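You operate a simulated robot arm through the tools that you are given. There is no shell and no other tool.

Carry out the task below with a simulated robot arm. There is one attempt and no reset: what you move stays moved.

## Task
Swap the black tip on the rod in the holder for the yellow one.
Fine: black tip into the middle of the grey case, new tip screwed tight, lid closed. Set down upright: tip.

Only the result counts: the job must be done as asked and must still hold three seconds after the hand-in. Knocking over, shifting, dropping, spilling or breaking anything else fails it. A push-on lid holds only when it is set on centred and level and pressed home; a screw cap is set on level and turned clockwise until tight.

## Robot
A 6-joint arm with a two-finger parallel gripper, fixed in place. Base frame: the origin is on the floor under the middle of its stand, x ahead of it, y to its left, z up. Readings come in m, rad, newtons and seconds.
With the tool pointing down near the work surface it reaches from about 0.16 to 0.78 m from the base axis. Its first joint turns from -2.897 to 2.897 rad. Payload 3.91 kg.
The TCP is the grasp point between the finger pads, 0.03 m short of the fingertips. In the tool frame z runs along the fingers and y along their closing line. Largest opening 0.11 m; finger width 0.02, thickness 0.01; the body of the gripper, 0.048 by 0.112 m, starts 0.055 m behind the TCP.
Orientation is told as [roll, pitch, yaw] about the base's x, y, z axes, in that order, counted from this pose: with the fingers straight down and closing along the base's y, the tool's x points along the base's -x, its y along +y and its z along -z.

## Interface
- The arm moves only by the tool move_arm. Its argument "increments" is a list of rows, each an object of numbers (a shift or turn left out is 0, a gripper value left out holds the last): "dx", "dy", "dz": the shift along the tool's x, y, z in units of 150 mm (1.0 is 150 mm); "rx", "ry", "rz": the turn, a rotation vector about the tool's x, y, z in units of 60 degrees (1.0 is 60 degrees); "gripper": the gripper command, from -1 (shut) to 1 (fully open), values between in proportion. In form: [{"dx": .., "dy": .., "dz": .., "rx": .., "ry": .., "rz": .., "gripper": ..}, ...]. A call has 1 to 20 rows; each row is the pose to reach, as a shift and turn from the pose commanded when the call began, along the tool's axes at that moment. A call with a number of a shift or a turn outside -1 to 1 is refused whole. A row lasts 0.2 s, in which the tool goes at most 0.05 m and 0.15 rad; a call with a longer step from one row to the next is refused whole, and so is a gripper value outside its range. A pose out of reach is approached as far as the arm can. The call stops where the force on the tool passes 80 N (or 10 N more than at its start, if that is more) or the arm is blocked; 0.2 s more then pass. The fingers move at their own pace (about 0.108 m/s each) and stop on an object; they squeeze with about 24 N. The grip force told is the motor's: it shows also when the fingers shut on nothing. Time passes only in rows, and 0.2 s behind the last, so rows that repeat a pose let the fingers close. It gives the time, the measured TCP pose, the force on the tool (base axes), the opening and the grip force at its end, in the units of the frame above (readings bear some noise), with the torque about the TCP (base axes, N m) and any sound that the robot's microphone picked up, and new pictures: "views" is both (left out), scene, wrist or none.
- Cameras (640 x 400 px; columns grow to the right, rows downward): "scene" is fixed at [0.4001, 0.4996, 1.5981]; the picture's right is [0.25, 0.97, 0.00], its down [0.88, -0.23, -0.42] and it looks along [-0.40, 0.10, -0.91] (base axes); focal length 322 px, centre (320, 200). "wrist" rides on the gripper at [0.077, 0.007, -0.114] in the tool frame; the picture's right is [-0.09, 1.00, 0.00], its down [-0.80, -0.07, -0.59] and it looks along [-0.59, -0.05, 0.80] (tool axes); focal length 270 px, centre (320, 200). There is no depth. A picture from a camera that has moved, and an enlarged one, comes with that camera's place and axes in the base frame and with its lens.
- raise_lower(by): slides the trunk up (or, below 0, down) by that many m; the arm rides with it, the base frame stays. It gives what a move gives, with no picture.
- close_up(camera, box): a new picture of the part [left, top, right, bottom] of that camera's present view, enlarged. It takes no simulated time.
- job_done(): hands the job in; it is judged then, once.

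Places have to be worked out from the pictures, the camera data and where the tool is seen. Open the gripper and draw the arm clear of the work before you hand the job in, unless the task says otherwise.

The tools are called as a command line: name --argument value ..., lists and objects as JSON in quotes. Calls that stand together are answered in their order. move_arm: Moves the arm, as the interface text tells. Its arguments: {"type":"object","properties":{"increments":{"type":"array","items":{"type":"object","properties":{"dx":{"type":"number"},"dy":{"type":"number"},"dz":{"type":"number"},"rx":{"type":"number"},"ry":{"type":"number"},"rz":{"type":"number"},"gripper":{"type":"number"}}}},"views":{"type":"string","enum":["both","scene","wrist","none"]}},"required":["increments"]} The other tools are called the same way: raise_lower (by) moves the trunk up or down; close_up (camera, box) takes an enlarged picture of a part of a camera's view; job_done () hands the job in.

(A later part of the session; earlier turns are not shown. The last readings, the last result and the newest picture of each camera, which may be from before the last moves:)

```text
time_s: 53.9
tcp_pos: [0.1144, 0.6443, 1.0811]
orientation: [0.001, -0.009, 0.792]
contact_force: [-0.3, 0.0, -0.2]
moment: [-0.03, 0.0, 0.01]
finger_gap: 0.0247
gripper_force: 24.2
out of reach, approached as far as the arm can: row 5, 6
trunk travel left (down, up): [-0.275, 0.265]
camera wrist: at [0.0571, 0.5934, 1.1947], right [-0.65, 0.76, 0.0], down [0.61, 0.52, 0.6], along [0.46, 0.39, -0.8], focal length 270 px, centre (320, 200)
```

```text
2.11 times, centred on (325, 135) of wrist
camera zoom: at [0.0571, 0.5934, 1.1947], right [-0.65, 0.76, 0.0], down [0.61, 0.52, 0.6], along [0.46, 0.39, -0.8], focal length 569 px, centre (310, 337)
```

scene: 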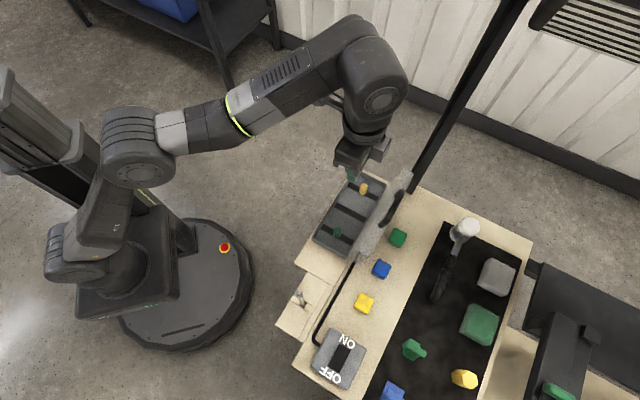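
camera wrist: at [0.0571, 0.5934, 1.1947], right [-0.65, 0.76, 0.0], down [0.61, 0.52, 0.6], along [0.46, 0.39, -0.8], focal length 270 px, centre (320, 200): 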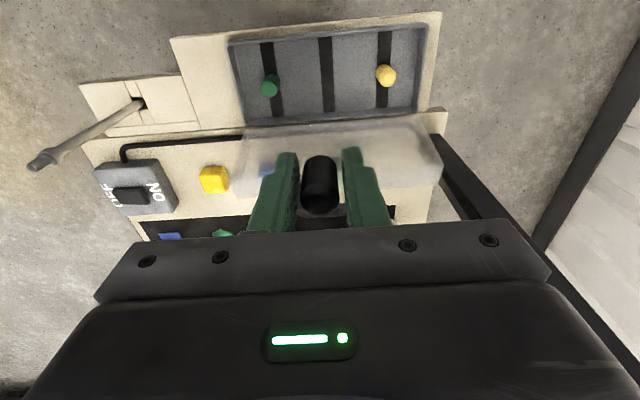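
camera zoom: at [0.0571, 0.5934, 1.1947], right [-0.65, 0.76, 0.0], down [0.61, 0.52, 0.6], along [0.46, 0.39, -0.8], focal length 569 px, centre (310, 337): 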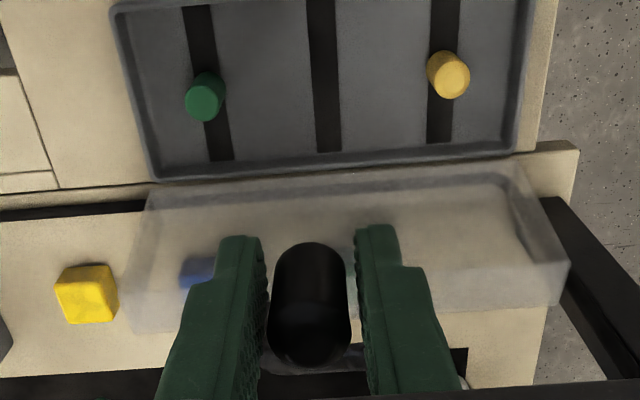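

Over the case the strips and tips are clearly visible. The middle strip centre is ≈(0.113, 0.653), yellow ≈(0.064, 0.7015) and green ≈(0.160, 0.604). I'll lower to z≈0.95 above the middle strip.

move_arm --increments '[{"dz": 0.2, "dx": -0.01, "dy": 0.01}, {"dz": 0.4, "dx": -0.02, "dy": 0.02}, {"dz": 0.6, "dx": -0.03, "dy": 0.035}, {"dz": 0.78, "dx": -0.035, "dy": 0.047}, {"dz": 0.873, "dx": -0.035, "dy": 0.047}]'

close_up --camera "wrist" --box '[220, 40, 430, 230]'

close_up --camera "scene" --box '[300, 130, 460, 270]'

```text
time_s: 55.1
tcp_pos: [0.1132, 0.6555, 0.9511]
orientation: [-0.001, -0.005, 0.793]
contact_force: [0.6, -1.0, -0.4]
moment: [0.02, -0.02, 0.02]
finger_gap: 0.0246
gripper_force: 23.7
trunk travel left (down, up): [-0.275, 0.265]
camera wrist: at [0.0567, 0.603, 1.0642], right [-0.65, 0.76, 0.0], down [0.61, 0.52, 0.6], along [0.46, 0.39, -0.8], focal length 270 px, centre (320, 200)
```

scene: 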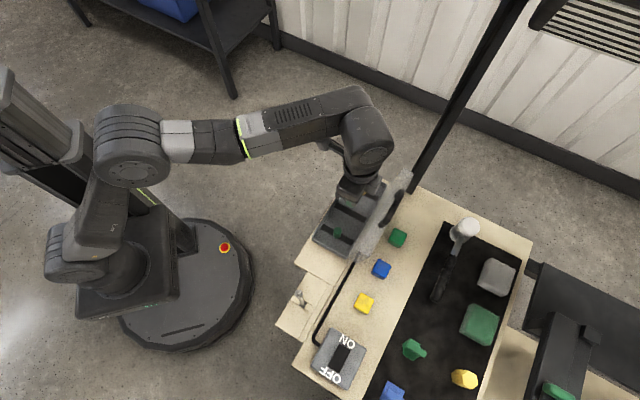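
wrist: 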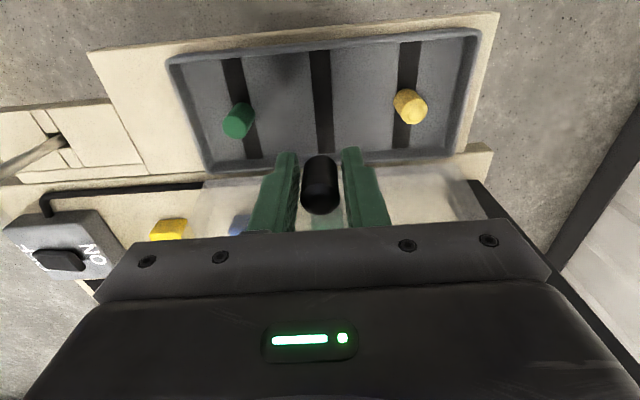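

```text
2.11 times, centred on (325, 135) of wrist
camera zoom: at [0.0567, 0.603, 1.0642], right [-0.65, 0.76, 0.0], down [0.61, 0.52, 0.6], along [0.46, 0.39, -0.8], focal length 569 px, centre (310, 337)
```

zoom: 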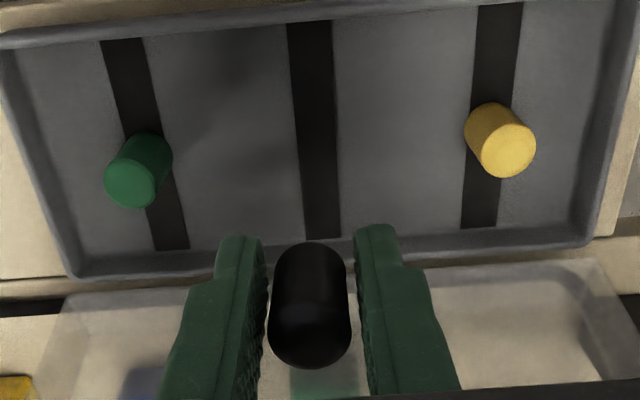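

```text
2.86 times, centred on (380, 200) of scene
camera zoom: at [0.4001, 0.4996, 1.5981], right [0.25, 0.97, 0.0], down [0.88, -0.23, -0.42], along [-0.4, 0.1, -0.91], focal length 920 px, centre (149, 200)
```

zoom: 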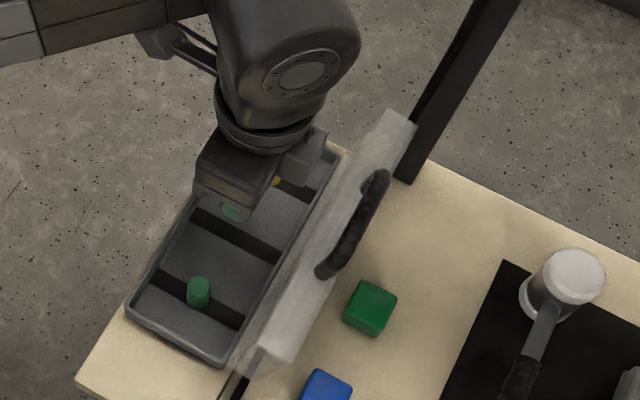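

The view is well aligned with the middle strip directly below. I'll descend to z≈0.873 first and check.

move_arm --increments '[{"dz": 0.15, "dy": -0.005}, {"dz": 0.3, "dy": -0.011}, {"dz": 0.42, "dy": -0.011}, {"dz": 0.52, "dy": -0.011}]' --views "wrist"

close_up --camera "wrist" --box '[220, 80, 430, 230]'

```text
time_s: 56.1
tcp_pos: [0.1149, 0.6527, 0.8733]
orientation: [0.0, -0.006, 0.792]
contact_force: [-0.6, -0.3, -0.4]
moment: [-0.03, 0.01, -0.02]
finger_gap: 0.0244
gripper_force: 24.3
trunk travel left (down, up): [-0.275, 0.265]
camera wrist: at [0.0581, 0.6013, 0.9863], right [-0.65, 0.76, 0.0], down [0.61, 0.52, 0.6], along [0.46, 0.39, -0.8], focal length 270 px, centre (320, 200)
```

wrist: 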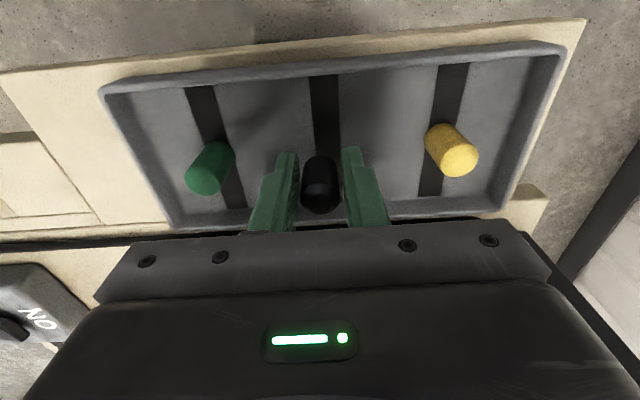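

```text
2.67 times, centred on (325, 155) of wrist
camera zoom: at [0.0581, 0.6013, 0.9863], right [-0.65, 0.76, 0.0], down [0.61, 0.52, 0.6], along [0.46, 0.39, -0.8], focal length 721 px, centre (307, 320)
```

zoom: 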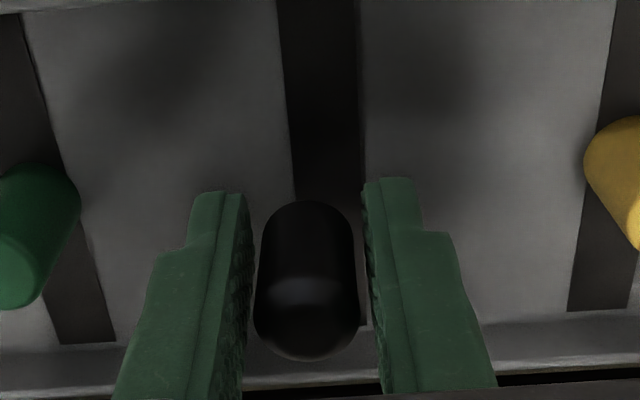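

All clear. I'll lower in 2 mm steps to z≈0.861 while watching for contact.

move_arm --increments '[{"dz": 0.02}, {"dz": 0.04}, {"dz": 0.06}, {"dz": 0.08}]' --views "none"

```text
time_s: 57.1
tcp_pos: [0.116, 0.6542, 0.8601]
orientation: [-0.002, -0.006, 0.792]
contact_force: [0.7, -0.7, 0.6]
moment: [0.01, -0.01, -0.02]
finger_gap: 0.0238
gripper_force: 24.0
trunk travel left (down, up): [-0.275, 0.265]
```

No contact yet at z≈0.860. I'll keep going down in 1 mm steps.

move_arm --increments '[{"dz": 0.007}, {"dz": 0.013}, {"dz": 0.02}]' --views "wrist"

close_up --camera "wrist" --box '[220, 80, 430, 230]'

```text
time_s: 57.9
tcp_pos: [0.1152, 0.6534, 0.8588]
orientation: [-0.001, -0.007, 0.792]
contact_force: [0.5, 0.6, 2.2]
moment: [0.04, 0.07, -0.03]
finger_gap: 0.019
gripper_force: 24.4
trunk travel left (down, up): [-0.275, 0.265]
camera wrist: at [0.0576, 0.6015, 0.9719], right [-0.65, 0.76, 0.0], down [0.61, 0.52, 0.6], along [0.46, 0.39, -0.8], focal length 270 px, centre (320, 200)
```

wrist: 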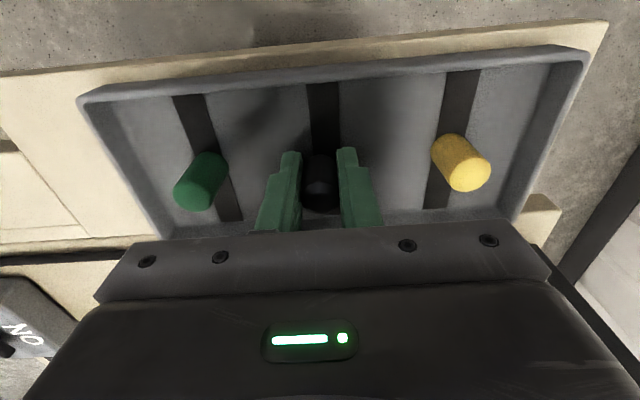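

```text
2.67 times, centred on (325, 155) of wrist
camera zoom: at [0.0576, 0.6015, 0.9719], right [-0.65, 0.76, 0.0], down [0.61, 0.52, 0.6], along [0.46, 0.39, -0.8], focal length 721 px, centre (307, 320)
```

zoom: 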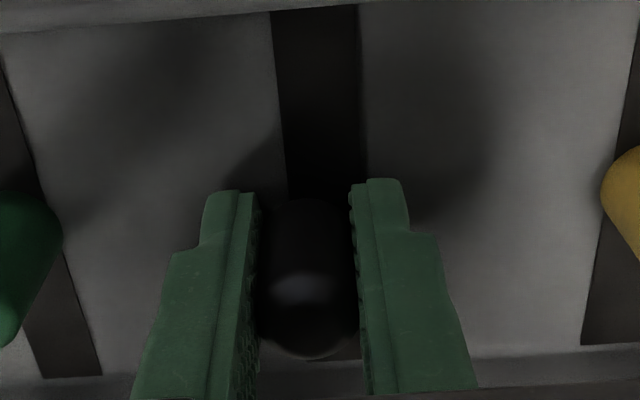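

The gap snapped to 19 mm (the tip squared up in the pads) with slight upward force: it is touching the floor. I'll go 1.5 mm lower to confirm contact.

move_arm --increments '[{"dz": 0.005}, {"dz": 0.01}]' --views "none"

```text
time_s: 58.5
tcp_pos: [0.1152, 0.6533, 0.8573]
orientation: [0.001, -0.007, 0.792]
contact_force: [-1.7, 3.0, 13.7]
moment: [-0.08, 0.04, -0.09]
finger_gap: 0.019
gripper_force: 23.5
trunk travel left (down, up): [-0.275, 0.265]
```

Firm contact at 13.7 N. I'll relieve it by 1 mm, then open the fingers slowly.

move_arm --increments '[{"dz": -0.007}, {"dz": -0.007, "gripper": -0.62}, {"dz": -0.007, "gripper": -0.55}, {"dz": -0.007, "gripper": -0.45}, {"dz": -0.007, "gripper": -0.35}]' --views "wrist"

close_up --camera "wrist" --box '[220, 80, 430, 230]'

```text
time_s: 59.7
tcp_pos: [0.1152, 0.6529, 0.8592]
orientation: [0.002, -0.006, 0.792]
contact_force: [1.9, -0.4, 10.8]
moment: [-0.15, -0.03, -0.02]
finger_gap: 0.0364
gripper_force: 0.6
trunk travel left (down, up): [-0.275, 0.265]
camera wrist: at [0.0575, 0.6012, 0.9719], right [-0.65, 0.76, 0.0], down [0.61, 0.52, 0.6], along [0.46, 0.39, -0.8], focal length 270 px, centre (320, 200)
```

wrist: 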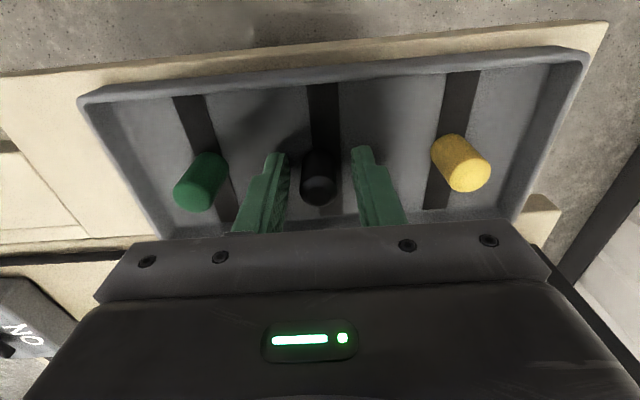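

```text
2.67 times, centred on (325, 155) of wrist
camera zoom: at [0.0575, 0.6012, 0.9719], right [-0.65, 0.76, 0.0], down [0.61, 0.52, 0.6], along [0.46, 0.39, -0.8], focal length 721 px, centre (307, 320)
```

zoom: 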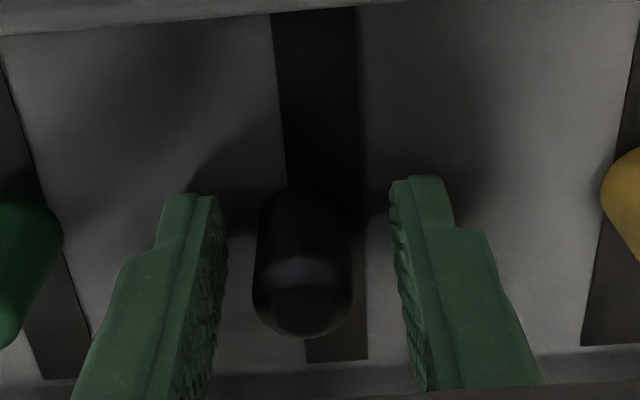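

The black tip stands upright on the middle strip, free of the fingers. I'll raise the gripper straight up and check.

move_arm --increments '[{"dz": -0.05}, {"dz": -0.15}, {"dz": -0.3}, {"dz": -0.5}, {"dz": -0.65}]' --views "wrist"

close_up --camera "wrist" --box '[160, 20, 500, 230]'

```text
time_s: 60.9
tcp_pos: [0.1157, 0.6531, 0.9549]
orientation: [-0.001, -0.005, 0.792]
contact_force: [0.4, 0.1, 0.2]
moment: [0.0, 0.01, 0.0]
finger_gap: 0.036
gripper_force: 0.0
trunk travel left (down, up): [-0.275, 0.265]
camera wrist: at [0.0576, 0.6012, 1.0687], right [-0.65, 0.76, 0.0], down [0.61, 0.52, 0.6], along [0.46, 0.39, -0.8], focal length 270 px, centre (320, 200)
```

wrist: 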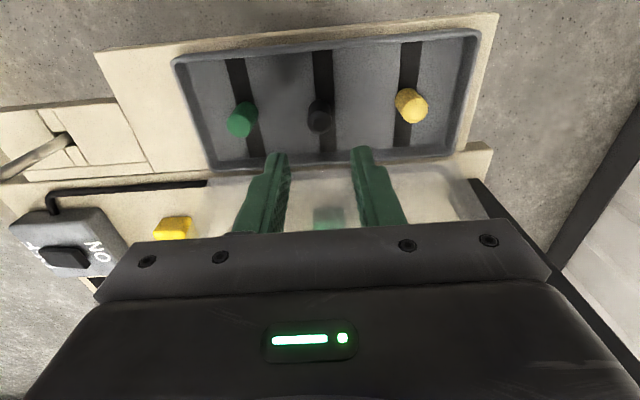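

```text
1.88 times, centred on (330, 125) of wrist
camera zoom: at [0.0576, 0.6012, 1.0687], right [-0.65, 0.76, 0.0], down [0.61, 0.52, 0.6], along [0.46, 0.39, -0.8], focal length 509 px, centre (301, 341)
```

zoom: 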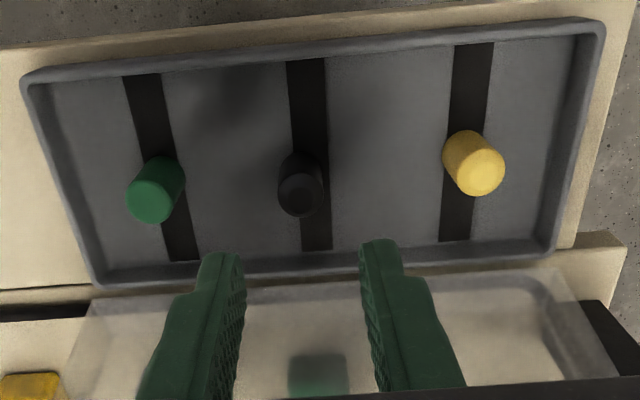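

The black tip stands upright on the middle strip between green and yellow. Now I'll move over the yellow tip at ≈(0.064, 0.7016), still at z≈0.955.

move_arm --increments '[{"dx": 0.003, "dy": 0.12}, {"dx": 0.006, "dy": 0.25}, {"dx": 0.009, "dy": 0.38}, {"dx": 0.011, "dy": 0.471}]'

close_up --camera "wrist" --box '[220, 40, 430, 230]'

```text
time_s: 61.9
tcp_pos: [0.064, 0.7017, 0.9551]
orientation: [-0.002, -0.006, 0.793]
contact_force: [-0.2, 0.0, -0.3]
moment: [0.01, 0.0, 0.02]
finger_gap: 0.0357
gripper_force: 0.1
trunk travel left (down, up): [-0.275, 0.265]
camera wrist: at [0.0062, 0.6502, 1.0685], right [-0.65, 0.76, 0.0], down [0.61, 0.52, 0.6], along [0.46, 0.39, -0.8], focal length 270 px, centre (320, 200)
```

scene: 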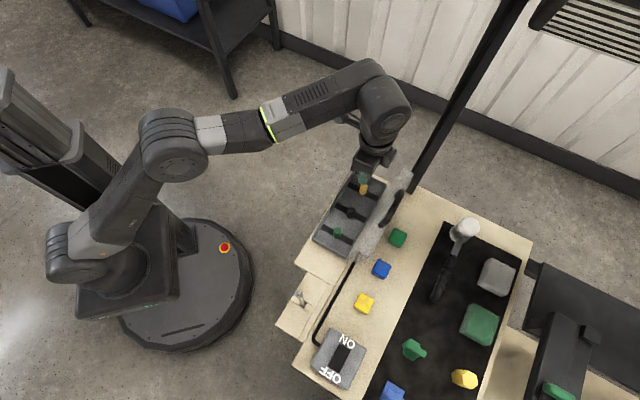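
wrist: 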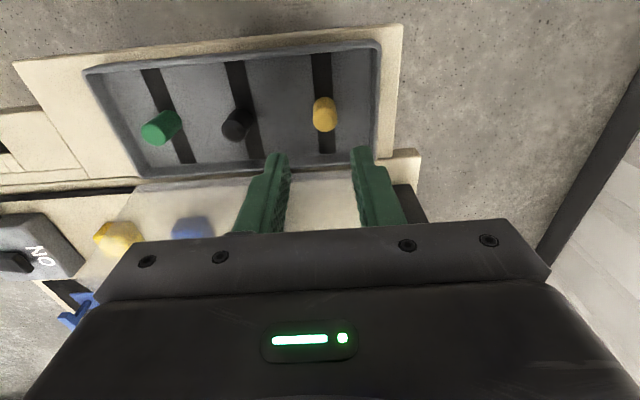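

```text
2.11 times, centred on (325, 135) of wrist
camera zoom: at [0.0062, 0.6502, 1.0685], right [-0.65, 0.76, 0.0], down [0.61, 0.52, 0.6], along [0.46, 0.39, -0.8], focal length 569 px, centre (310, 337)
```

zoom: 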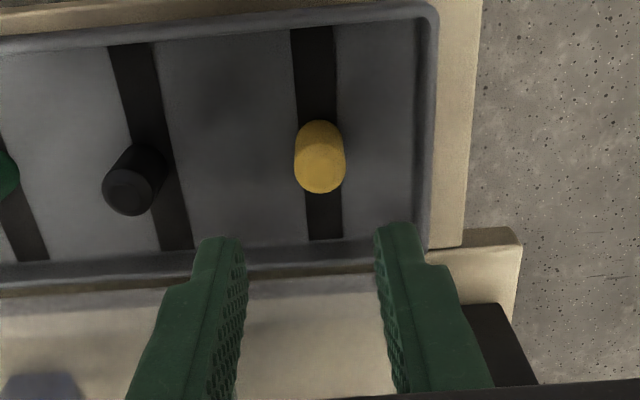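

The yellow tip is at ≈(0.0635, 0.703), top z≈0.860. The fingers (36 mm apart) straddle it with clearance to the tray wall, so I'll descend to z≈0.862.

move_arm --increments '[{"dz": 0.2, "dy": 0.005}, {"dz": 0.38, "dy": 0.009}, {"dz": 0.5, "dy": 0.009}, {"dz": 0.58, "dy": 0.009}, {"dz": 0.62, "dy": 0.009}]' --views "wrist"

close_up --camera "wrist" --box '[220, 80, 430, 230]'

```text
time_s: 63.1
tcp_pos: [0.0643, 0.7021, 0.8607]
orientation: [0.0, -0.006, 0.794]
contact_force: [-0.1, -0.3, 0.0]
moment: [0.0, 0.03, -0.02]
finger_gap: 0.0358
gripper_force: 0.0
trunk travel left (down, up): [-0.275, 0.265]
camera wrist: at [0.0057, 0.6514, 0.9751], right [-0.65, 0.76, 0.0], down [0.61, 0.52, 0.6], along [0.46, 0.39, -0.8], focal length 270 px, centre (320, 200)
```

wrist: 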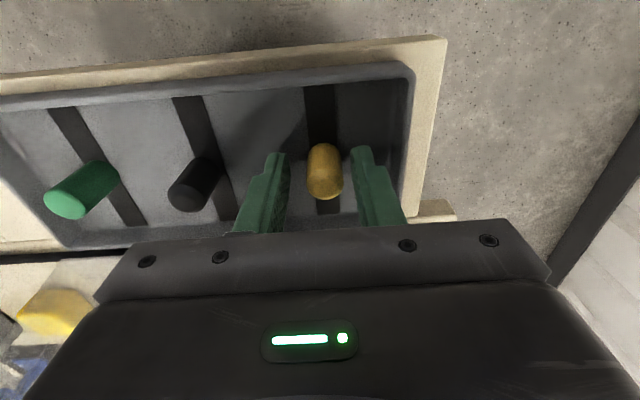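

```text
2.67 times, centred on (325, 155) of wrist
camera zoom: at [0.0057, 0.6514, 0.9751], right [-0.65, 0.76, 0.0], down [0.61, 0.52, 0.6], along [0.46, 0.39, -0.8], focal length 721 px, centre (307, 320)
```

zoom: 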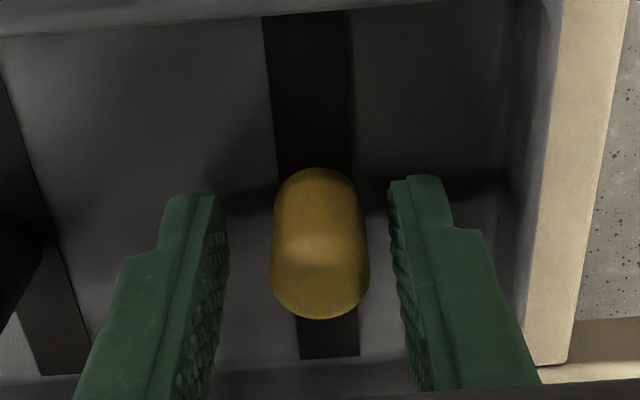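

The yellow tip is 1.5 mm off-centre between the fingers. I'll shift over and close on it.

move_arm --increments '[{"dy": 0.011}, {"dy": 0.011, "gripper": -1}, {"dy": 0.011, "gripper": -1}, {"dy": 0.011, "gripper": -1}]' --views "wrist"

close_up --camera "wrist" --box '[220, 80, 430, 230]'

```text
time_s: 64.1
tcp_pos: [0.0622, 0.7053, 0.8616]
orientation: [-0.001, -0.006, 0.792]
contact_force: [0.1, -0.1, 0.9]
moment: [0.0, 0.01, -0.01]
finger_gap: 0.0188
gripper_force: 24.0
trunk travel left (down, up): [-0.275, 0.265]
camera wrist: at [0.0045, 0.6526, 0.9754], right [-0.65, 0.76, 0.0], down [0.61, 0.52, 0.6], along [0.46, 0.39, -0.8], focal length 270 px, centre (320, 200)
```

wrist: 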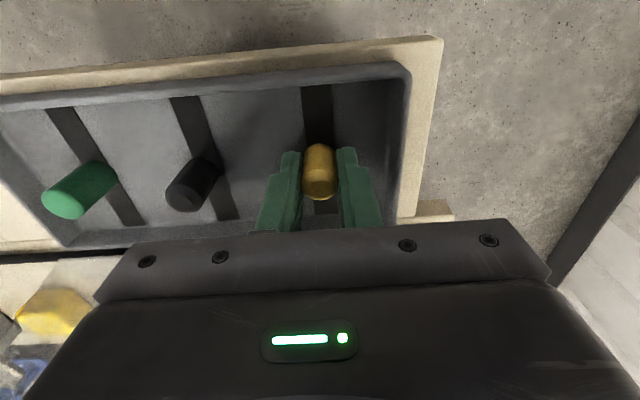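

```text
2.67 times, centred on (325, 155) of wrist
camera zoom: at [0.0045, 0.6526, 0.9754], right [-0.65, 0.76, 0.0], down [0.61, 0.52, 0.6], along [0.46, 0.39, -0.8], focal length 721 px, centre (307, 320)
```

zoom: 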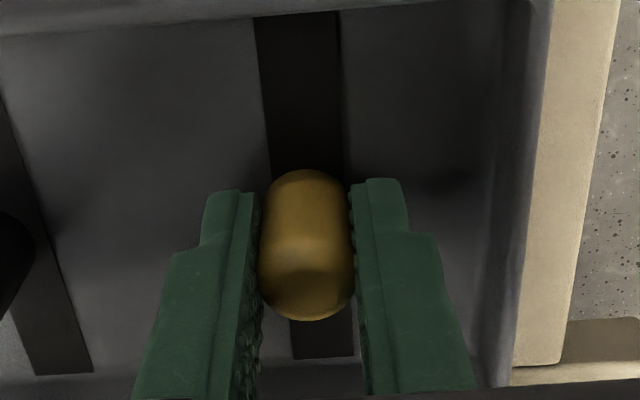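

Yellow is gripped at 18.8 mm. I'll lift it straight up out of the tray.

move_arm --increments '[{"dz": -0.05}, {"dz": -0.15}, {"dz": -0.3}, {"dz": -0.45}, {"dz": -0.6}]' --views "wrist"

close_up --camera "wrist" --box '[220, 60, 430, 230]'

```text
time_s: 65.3
tcp_pos: [0.0609, 0.7038, 0.9522]
orientation: [-0.002, -0.004, 0.793]
contact_force: [0.7, -0.6, -0.4]
moment: [0.02, -0.02, 0.02]
finger_gap: 0.0188
gripper_force: 24.3
trunk travel left (down, up): [-0.275, 0.265]
camera wrist: at [0.0038, 0.6519, 1.0659], right [-0.65, 0.76, 0.0], down [0.61, 0.52, 0.6], along [0.46, 0.39, -0.8], focal length 270 px, centre (320, 200)
```

wrist: 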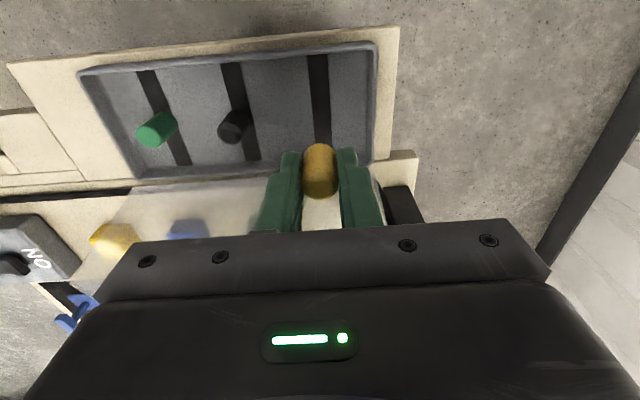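

```text
2.35 times, centred on (325, 145) of wrist
camera zoom: at [0.0038, 0.6519, 1.0659], right [-0.65, 0.76, 0.0], down [0.61, 0.52, 0.6], along [0.46, 0.39, -0.8], focal length 636 px, centre (308, 329)
```

zoom: 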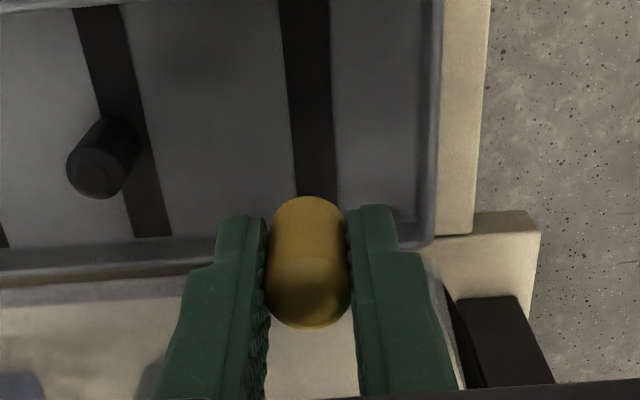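

The tip is held well. I'll carry it toward the rod, rising to z≈1.06 on the way.

move_arm --increments '[{"dx": -0.007, "dy": -0.18, "dz": -0.05}, {"dx": -0.014, "dy": -0.36, "dz": -0.1}, {"dx": -0.02, "dy": -0.55, "dz": -0.2}, {"dx": -0.027, "dy": -0.73, "dz": -0.3}]' --views "none"

move_arm --increments '[{"dx": -0.007, "dy": -0.18, "dz": -0.1}, {"dx": -0.014, "dy": -0.36, "dz": -0.2}, {"dx": -0.02, "dy": -0.55, "dz": -0.3}, {"dx": -0.027, "dy": -0.73, "dz": -0.42}]' --views "none"

move_arm --increments '[{"dx": -0.007, "dy": -0.18}, {"dx": -0.014, "dy": -0.36}, {"dx": -0.02, "dy": -0.55}, {"dx": -0.027, "dy": -0.73}]'

close_up --camera "wrist" --box '[220, 60, 430, 230]'

```text
time_s: 66.3
tcp_pos: [0.1408, 0.6289, 0.9956]
orientation: [-0.001, -0.005, 0.792]
contact_force: [0.6, 0.2, 0.4]
moment: [0.0, 0.01, -0.01]
finger_gap: 0.0185
gripper_force: 23.9
trunk travel left (down, up): [-0.275, 0.265]
```

```text
time_s: 67.3
tcp_pos: [0.2214, 0.5545, 1.0597]
orientation: [-0.001, -0.005, 0.792]
contact_force: [-0.6, 0.3, 0.4]
moment: [-0.01, -0.03, 0.0]
finger_gap: 0.0184
gripper_force: 23.8
trunk travel left (down, up): [-0.275, 0.265]
```

```text
time_s: 68.3
tcp_pos: [0.303, 0.4802, 1.0595]
orientation: [0.0, -0.006, 0.793]
contact_force: [0.1, -0.5, -0.1]
moment: [0.01, 0.02, -0.01]
finger_gap: 0.0184
gripper_force: 24.2
trunk travel left (down, up): [-0.275, 0.265]
camera wrist: at [0.2451, 0.4294, 1.175], right [-0.65, 0.76, 0.0], down [0.61, 0.52, 0.6], along [0.46, 0.39, -0.8], focal length 270 px, centre (320, 200)
```

scene: 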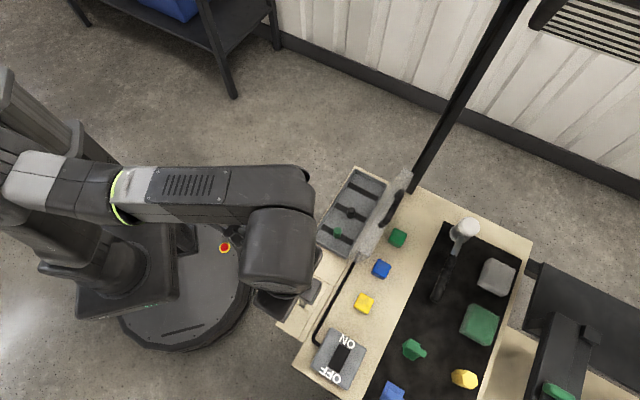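
wrist: 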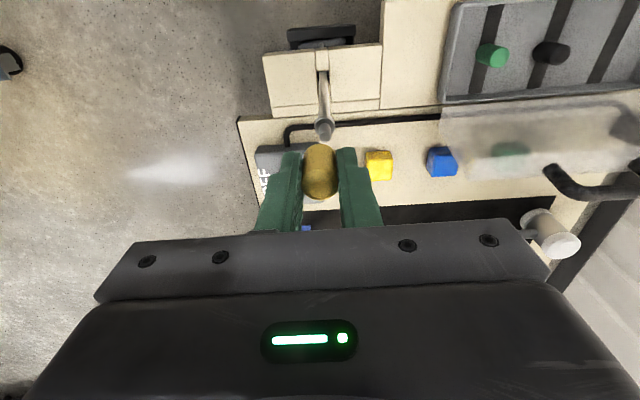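

```text
2.35 times, centred on (325, 145) of wrist
camera zoom: at [0.2451, 0.4294, 1.175], right [-0.65, 0.76, 0.0], down [0.61, 0.52, 0.6], along [0.46, 0.39, -0.8], focal length 636 px, centre (308, 329)
```

zoom: 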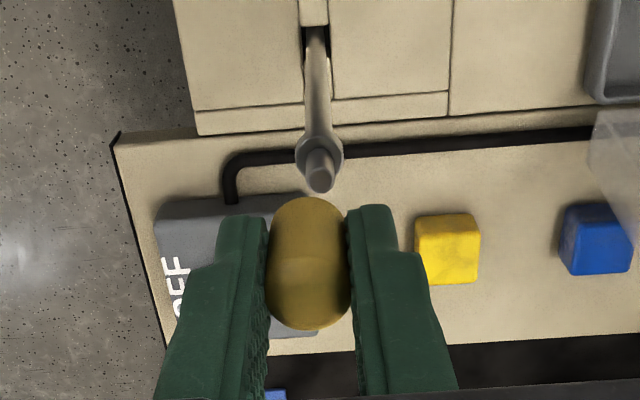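

Over the rod, the stud appears ~3 mm toward the left of the tool axis (+y_t), so I'll correct that. I'll also yaw toward 2.36, both to gain clockwise stroke and to check alignment from the other side.

move_arm --increments '[{"dy": 0.01, "rz": -0.13}, {"dy": 0.02, "rz": -0.26}, {"dy": 0.02, "rz": -0.39}, {"dy": 0.02, "rz": -0.52}, {"dy": 0.02, "rz": -0.65}, {"dy": 0.02, "rz": -0.78}]' --views "none"

move_arm --increments '[{"rz": -0.13}, {"rz": -0.26}, {"rz": -0.39}, {"rz": -0.52}, {"rz": -0.65}, {"rz": -0.74}]'

close_up --camera "wrist" --box '[220, 60, 430, 230]'

```text
time_s: 69.7
tcp_pos: [0.3007, 0.483, 1.0615]
orientation: [-0.005, -0.002, 1.61]
contact_force: [-0.8, 0.5, 0.8]
moment: [-0.02, 0.04, 0.0]
finger_gap: 0.0186
gripper_force: 24.1
trunk travel left (down, up): [-0.275, 0.265]
```

```text
time_s: 71.1
tcp_pos: [0.3017, 0.4835, 1.0607]
orientation: [-0.006, 0.001, 2.386]
contact_force: [0.0, -0.3, -0.4]
moment: [-0.01, -0.01, -0.01]
finger_gap: 0.0189
gripper_force: 24.0
trunk travel left (down, up): [-0.275, 0.265]
camera wrist: at [0.3535, 0.4237, 1.1745], right [-0.75, -0.66, -0.01], down [-0.54, 0.6, 0.59], along [-0.39, 0.45, -0.8], focal length 270 px, centre (320, 200)
```

scene: 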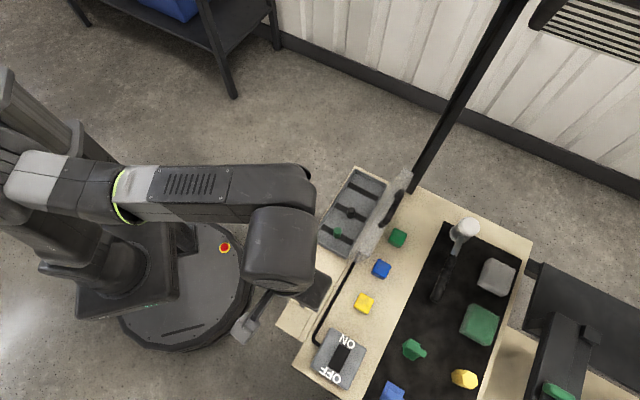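
wrist: 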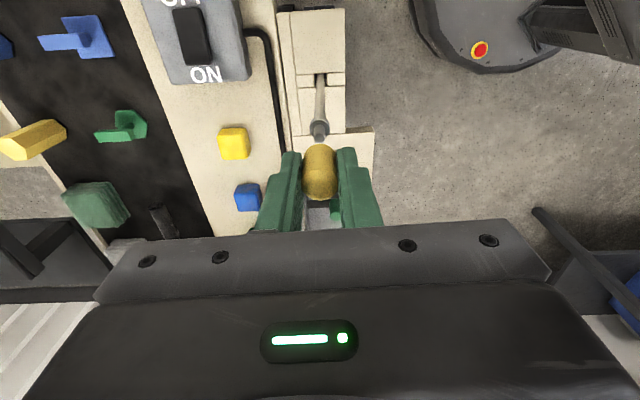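

```text
2.35 times, centred on (325, 145) of wrist
camera zoom: at [0.3535, 0.4237, 1.1745], right [-0.75, -0.66, -0.01], down [-0.54, 0.6, 0.59], along [-0.39, 0.45, -0.8], focal length 636 px, centre (308, 329)
```

zoom: 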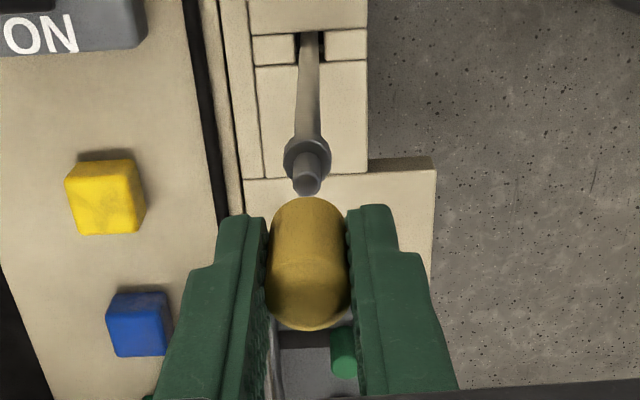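

At this yaw the stud lines up with the tip within ~1 px laterally. The tip sits about 1 mm off the tool axis in x_t, so I'll shift 1 mm and lower until the tip's bottom is just above the stud (TCP z≈1.034).

move_arm --increments '[{"dx": -0.007, "dz": 0.05}, {"dx": -0.007, "dz": 0.11}, {"dx": -0.007, "dz": 0.15}, {"dx": -0.007, "dz": 0.178}]' --views "wrist"

close_up --camera "wrist" --box '[270, 90, 370, 230]'

```text
time_s: 72.1
tcp_pos: [0.3004, 0.4843, 1.034]
orientation: [-0.005, 0.001, 2.383]
contact_force: [1.2, 0.6, 0.0]
moment: [-0.01, -0.01, -0.01]
finger_gap: 0.0185
gripper_force: 24.2
trunk travel left (down, up): [-0.275, 0.265]
camera wrist: at [0.353, 0.4245, 1.1478], right [-0.75, -0.66, -0.01], down [-0.54, 0.6, 0.59], along [-0.39, 0.45, -0.8], focal length 270 px, centre (320, 200)
```

wrist: 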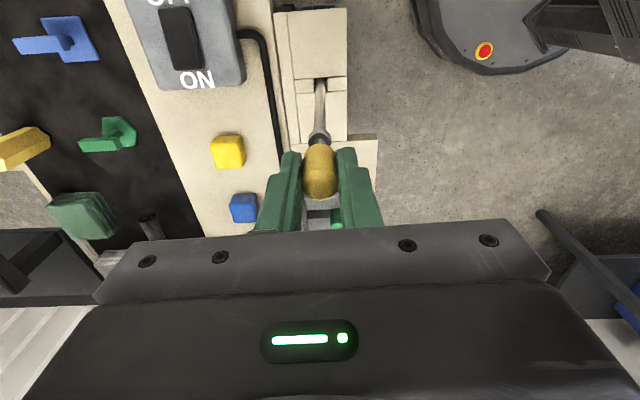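

```text
2.86 times, centred on (320, 160) of wrist
camera zoom: at [0.353, 0.4245, 1.1478], right [-0.75, -0.66, -0.01], down [-0.54, 0.6, 0.59], along [-0.39, 0.45, -0.8], focal length 772 px, centre (320, 314)
```

zoom: 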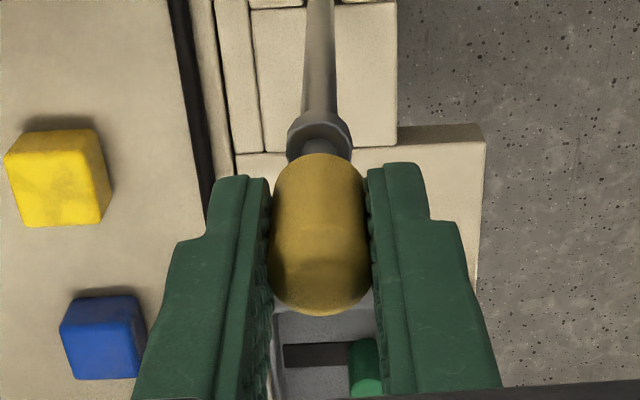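

The tip and collar line up in the image. I'll lower 8 mm slowly and check for early contact.

move_arm --increments '[{"dz": 0.013}, {"dz": 0.027}, {"dz": 0.04}, {"dz": 0.053}]' --views "wrist"

close_up --camera "wrist" --box '[270, 90, 370, 230]'

```text
time_s: 73.1
tcp_pos: [0.301, 0.4846, 1.0245]
orientation: [-0.005, 0.002, 2.385]
contact_force: [0.8, 0.6, -0.5]
moment: [-0.02, -0.01, -0.02]
finger_gap: 0.0187
gripper_force: 24.0
trunk travel left (down, up): [-0.275, 0.265]
camera wrist: at [0.3529, 0.4246, 1.14], right [-0.75, -0.66, -0.01], down [-0.54, 0.6, 0.59], along [-0.39, 0.45, -0.8], focal length 270 px, centre (320, 200)
```

wrist: 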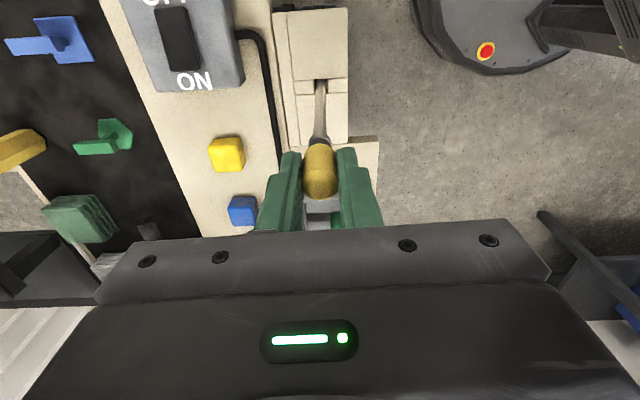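

```text
2.86 times, centred on (320, 160) of wrist
camera zoom: at [0.3529, 0.4246, 1.14], right [-0.75, -0.66, -0.01], down [-0.54, 0.6, 0.59], along [-0.39, 0.45, -0.8], focal length 772 px, centre (320, 314)
```

zoom: 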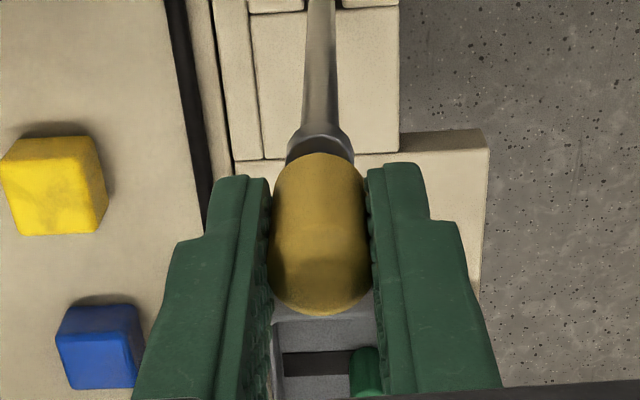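

No contact yet, and the collar is nearly meeting the tip. I'll continue down 8 mm.

move_arm --increments '[{"dz": 0.013}, {"dz": 0.027}, {"dz": 0.04}, {"dz": 0.053}]' --views "wrist"

close_up --camera "wrist" --box '[270, 90, 370, 230]'

```text
time_s: 74.1
tcp_pos: [0.2999, 0.4837, 1.0178]
orientation: [-0.005, 0.001, 2.384]
contact_force: [-0.4, 0.7, 0.5]
moment: [-0.01, 0.02, 0.01]
finger_gap: 0.0186
gripper_force: 24.0
trunk travel left (down, up): [-0.275, 0.265]
camera wrist: at [0.3527, 0.4246, 1.1318], right [-0.75, -0.66, -0.01], down [-0.54, 0.6, 0.59], along [-0.39, 0.45, -0.8], focal length 270 px, centre (320, 200)
```

wrist: 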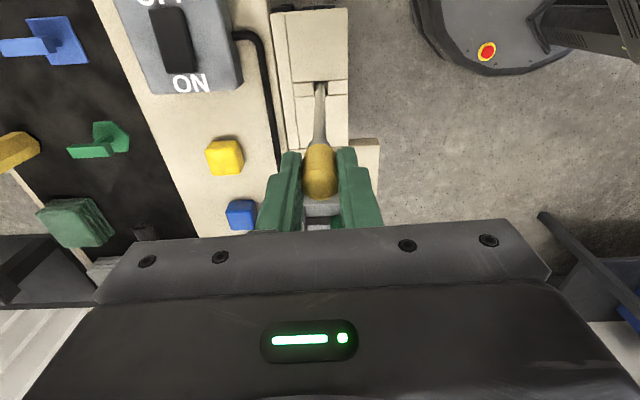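

```text
2.86 times, centred on (320, 160) of wrist
camera zoom: at [0.3527, 0.4246, 1.1318], right [-0.75, -0.66, -0.01], down [-0.54, 0.6, 0.59], along [-0.39, 0.45, -0.8], focal length 772 px, centre (320, 314)
```

zoom: 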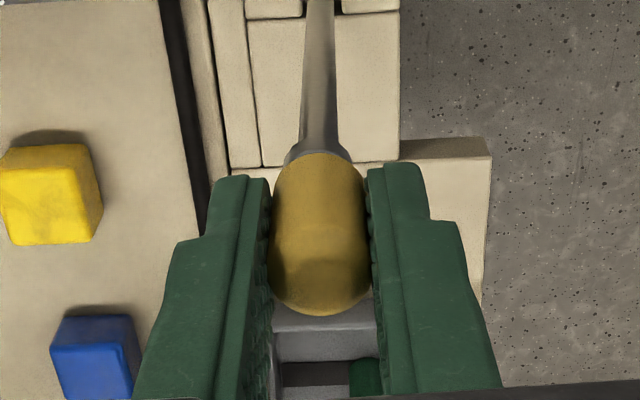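

Still no contact force and the collar is almost covered. I'll go down in 1 mm steps over the last few millimetres.

move_arm --increments '[{"dz": 0.007}, {"dz": 0.013}, {"dz": 0.02}]' --views "none"

```text
time_s: 74.9
tcp_pos: [0.3, 0.4832, 1.0154]
orientation: [-0.008, 0.0, 2.386]
contact_force: [-0.3, 1.2, 9.2]
moment: [0.03, 0.06, 0.03]
finger_gap: 0.0187
gripper_force: 24.1
trunk travel left (down, up): [-0.275, 0.265]
```

Contact: 9 N upward at TCP z≈1.0154. I'll now turn clockwise 58° with this light pressure and watch force and torque.

move_arm --increments '[{"rz": 0.14}, {"rz": 0.28}, {"rz": 0.42}, {"rz": 0.56}, {"rz": 0.7}, {"rz": 0.84}, {"rz": 0.98}]' --views "none"

```text
time_s: 76.5
tcp_pos: [0.2996, 0.4833, 1.0155]
orientation: [-0.006, -0.005, 1.353]
contact_force: [-1.7, 1.3, 20.3]
moment: [-0.01, 0.08, 0.01]
finger_gap: 0.0184
gripper_force: 24.1
trunk travel left (down, up): [-0.275, 0.265]
```

The gap is steady with low torque and Fz of 20 N. I'll continue clockwise.

move_arm --increments '[{"rz": 0.14}, {"rz": 0.28}, {"rz": 0.42}, {"rz": 0.56}, {"rz": 0.7}, {"rz": 0.84}, {"rz": 0.98}]' --views "none"

```text
time_s: 78.1
tcp_pos: [0.3, 0.4836, 1.0161]
orientation: [0.003, -0.008, 0.328]
contact_force: [-1.0, 0.6, 20.6]
moment: [0.0, 0.07, -0.02]
finger_gap: 0.019
gripper_force: 23.6
trunk travel left (down, up): [-0.275, 0.265]
```

No torque build-up yet. I'll finish the stroke to about −0.7 rad and see if the thread bites.

move_arm --increments '[{"rz": 0.14}, {"rz": 0.28}, {"rz": 0.42}, {"rz": 0.56}, {"rz": 0.7}, {"rz": 0.84}, {"rz": 0.98}]' --views "wrist"

close_up --camera "wrist" --box '[270, 90, 370, 230]'

```text
time_s: 79.7
tcp_pos: [0.3011, 0.4843, 1.0133]
orientation: [0.002, -0.001, -0.697]
contact_force: [-0.4, 1.2, -1.8]
moment: [-0.03, -0.02, 0.4]
finger_gap: 0.0257
gripper_force: 23.6
trunk travel left (down, up): [-0.275, 0.265]
camera wrist: at [0.2473, 0.5375, 1.1268], right [0.71, 0.71, 0.0], down [0.57, -0.57, 0.6], along [0.42, -0.42, -0.8], focal length 270 px, centre (320, 200)
```

wrist: 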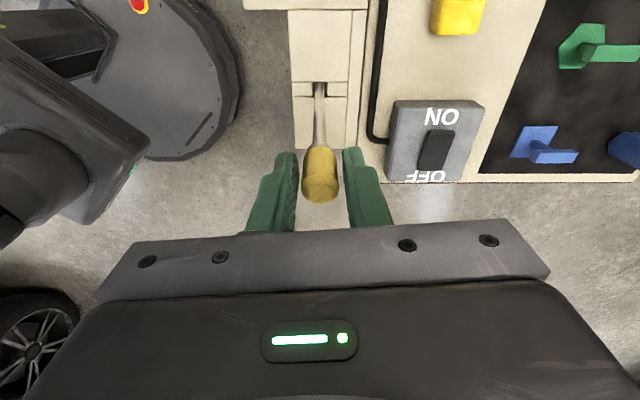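

```text
2.86 times, centred on (320, 160) of wrist
camera zoom: at [0.2473, 0.5375, 1.1268], right [0.71, 0.71, 0.0], down [0.57, -0.57, 0.6], along [0.42, -0.42, -0.8], focal length 772 px, centre (320, 314)
```

zoom: 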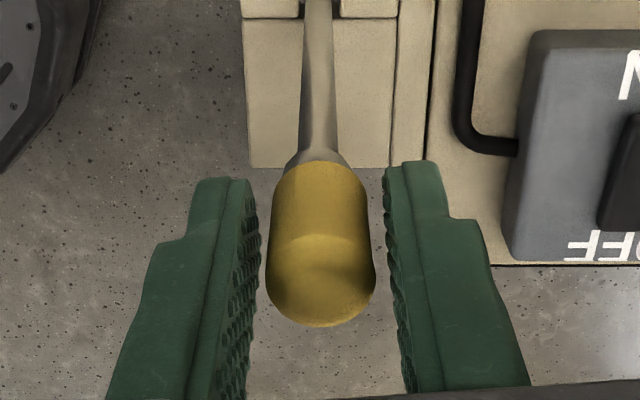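

During that stroke the torque rose to 0.4 N·m, Fz dropped from +20 to −2 N, and the tip was drawn down to the black tip's original height. So the thread bit, and the pads then slipped past the tip's corner. I'll open, back the gripper off counter-clockwise, and re-grip to test tightness.

move_arm --increments '[{"gripper": -0.5}, {"gripper": -0.3}, {"gripper": -0.25}]' --views "none"

move_arm --increments '[{"rz": -0.14}, {"rz": -0.28}, {"rz": -0.42}, {"rz": -0.56}, {"rz": -0.67}]' --views "wrist"

close_up --camera "wrist" --box '[270, 90, 370, 230]'

```text
time_s: 80.5
tcp_pos: [0.3011, 0.4837, 1.013]
orientation: [0.005, -0.002, -0.694]
contact_force: [-0.1, 0.2, 0.0]
moment: [-0.01, -0.01, 0.0]
finger_gap: 0.0412
gripper_force: 0.2
trunk travel left (down, up): [-0.275, 0.265]
```

```text
time_s: 81.7
tcp_pos: [0.3011, 0.4844, 1.0143]
orientation: [0.004, -0.004, 0.008]
contact_force: [-0.1, 0.8, -0.5]
moment: [0.01, -0.02, 0.0]
finger_gap: 0.0412
gripper_force: 0.0
trunk travel left (down, up): [-0.275, 0.265]
camera wrist: at [0.2247, 0.4888, 1.1283], right [0.08, 1.0, 0.0], down [0.8, -0.07, 0.6], along [0.6, -0.04, -0.8], focal length 270 px, centre (320, 200)
```

wrist: 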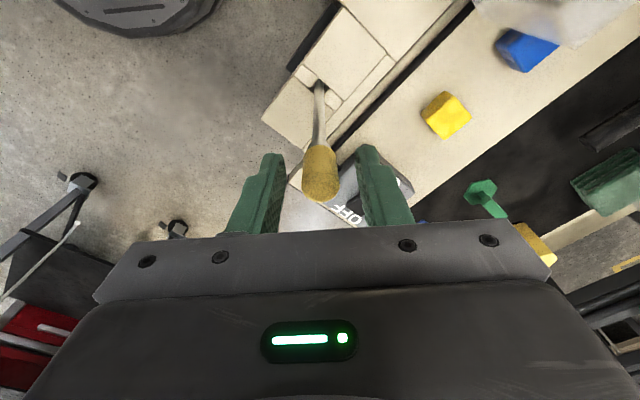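

```text
2.86 times, centred on (320, 160) of wrist
camera zoom: at [0.2247, 0.4888, 1.1283], right [0.08, 1.0, 0.0], down [0.8, -0.07, 0.6], along [0.6, -0.04, -0.8], focal length 772 px, centre (320, 314)
```

zoom: 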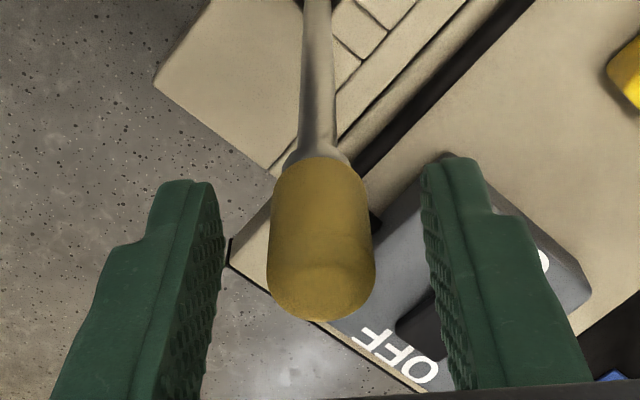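

The tip sits straight on the rod. I'll lower 12 mm for a fuller grip and close to see how the pads meet it.

move_arm --increments '[{"dz": 0.04}, {"dz": 0.08}, {"dz": 0.08, "gripper": -1}, {"dz": 0.08, "gripper": -1}, {"dz": 0.08, "gripper": -1}]' --views "none"

```text
time_s: 82.9
tcp_pos: [0.3002, 0.4841, 1.0036]
orientation: [0.003, -0.003, 0.007]
contact_force: [0.4, -0.4, 0.5]
moment: [-0.03, 0.02, 0.22]
finger_gap: 0.0192
gripper_force: 23.6
trunk travel left (down, up): [-0.275, 0.265]
```

Gap 19.2 mm: flat-on grip. I'll turn clockwise in small steps and watch the torque.

move_arm --increments '[{"rz": 0.06}, {"rz": 0.12}, {"rz": 0.18}]' --views "none"

```text
time_s: 83.7
tcp_pos: [0.3016, 0.4841, 1.0028]
orientation: [0.003, -0.004, -0.183]
contact_force: [-0.6, -0.2, -0.2]
moment: [-0.01, -0.01, 0.54]
finger_gap: 0.0189
gripper_force: 24.1
trunk travel left (down, up): [-0.275, 0.265]
```

The torque is rising (0.54 N·m), so the tip is tightening. I'll turn a little more to see whether it stops.

move_arm --increments '[{"rz": 0.06}, {"rz": 0.12}, {"rz": 0.18}]' --views "none"

```text
time_s: 84.5
tcp_pos: [0.3003, 0.4843, 1.0031]
orientation: [0.006, -0.005, -0.372]
contact_force: [0.4, 1.1, 1.2]
moment: [-0.02, 0.01, 0.67]
finger_gap: 0.0198
gripper_force: 24.3
trunk travel left (down, up): [-0.275, 0.265]
```

Torque is 0.67 N·m and the gap is starting to grow, meaning the pads are at their limit. One more small step to confirm it's tight.

move_arm --increments '[{"rz": 0.06}, {"rz": 0.12}, {"rz": 0.18}, {"rz": 0.24}]' --views "none"

```text
time_s: 85.5
tcp_pos: [0.3008, 0.4838, 1.0022]
orientation: [0.005, -0.001, -0.624]
contact_force: [-0.3, 0.2, 0.6]
moment: [-0.02, -0.02, 0.46]
finger_gap: 0.0254
gripper_force: 24.7
trunk travel left (down, up): [-0.275, 0.265]
```

The pads slipped at about 0.67 N·m again while the tip held its angle (flats near −10° both times), so it's screwed to its stop. I'll release and raise the gripper clear.

move_arm --increments '[{"gripper": -0.5}, {"gripper": -0.25}, {"gripper": -0.2}, {"gripper": -0.2, "dz": -0.1}, {"gripper": -0.2, "dz": -0.35}, {"gripper": -0.2, "dz": -0.6}]' --views "wrist"

close_up --camera "wrist" --box '[270, 60, 370, 200]'

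```text
time_s: 86.9
tcp_pos: [0.3, 0.4831, 1.0928]
orientation: [0.004, 0.0, -0.621]
contact_force: [-0.1, 0.7, 0.4]
moment: [-0.01, 0.01, 0.01]
finger_gap: 0.0442
gripper_force: 0.1
trunk travel left (down, up): [-0.275, 0.265]
camera wrist: at [0.2432, 0.533, 1.207], right [0.65, 0.76, 0.01], down [0.61, -0.53, 0.6], along [0.45, -0.39, -0.8], focal length 270 px, centre (320, 200)
```

wrist: 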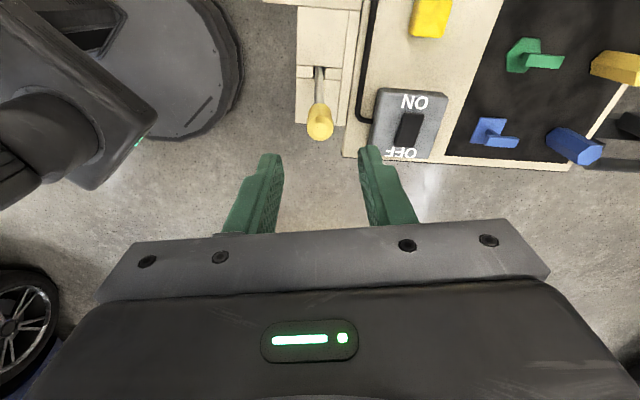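

```text
2.86 times, centred on (320, 130) of wrist
camera zoom: at [0.2432, 0.533, 1.207], right [0.65, 0.76, 0.01], down [0.61, -0.53, 0.6], along [0.45, -0.39, -0.8], focal length 772 px, centre (320, 400)
```

zoom: 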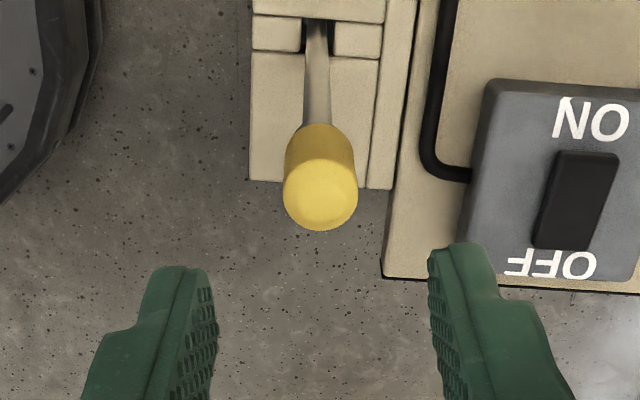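

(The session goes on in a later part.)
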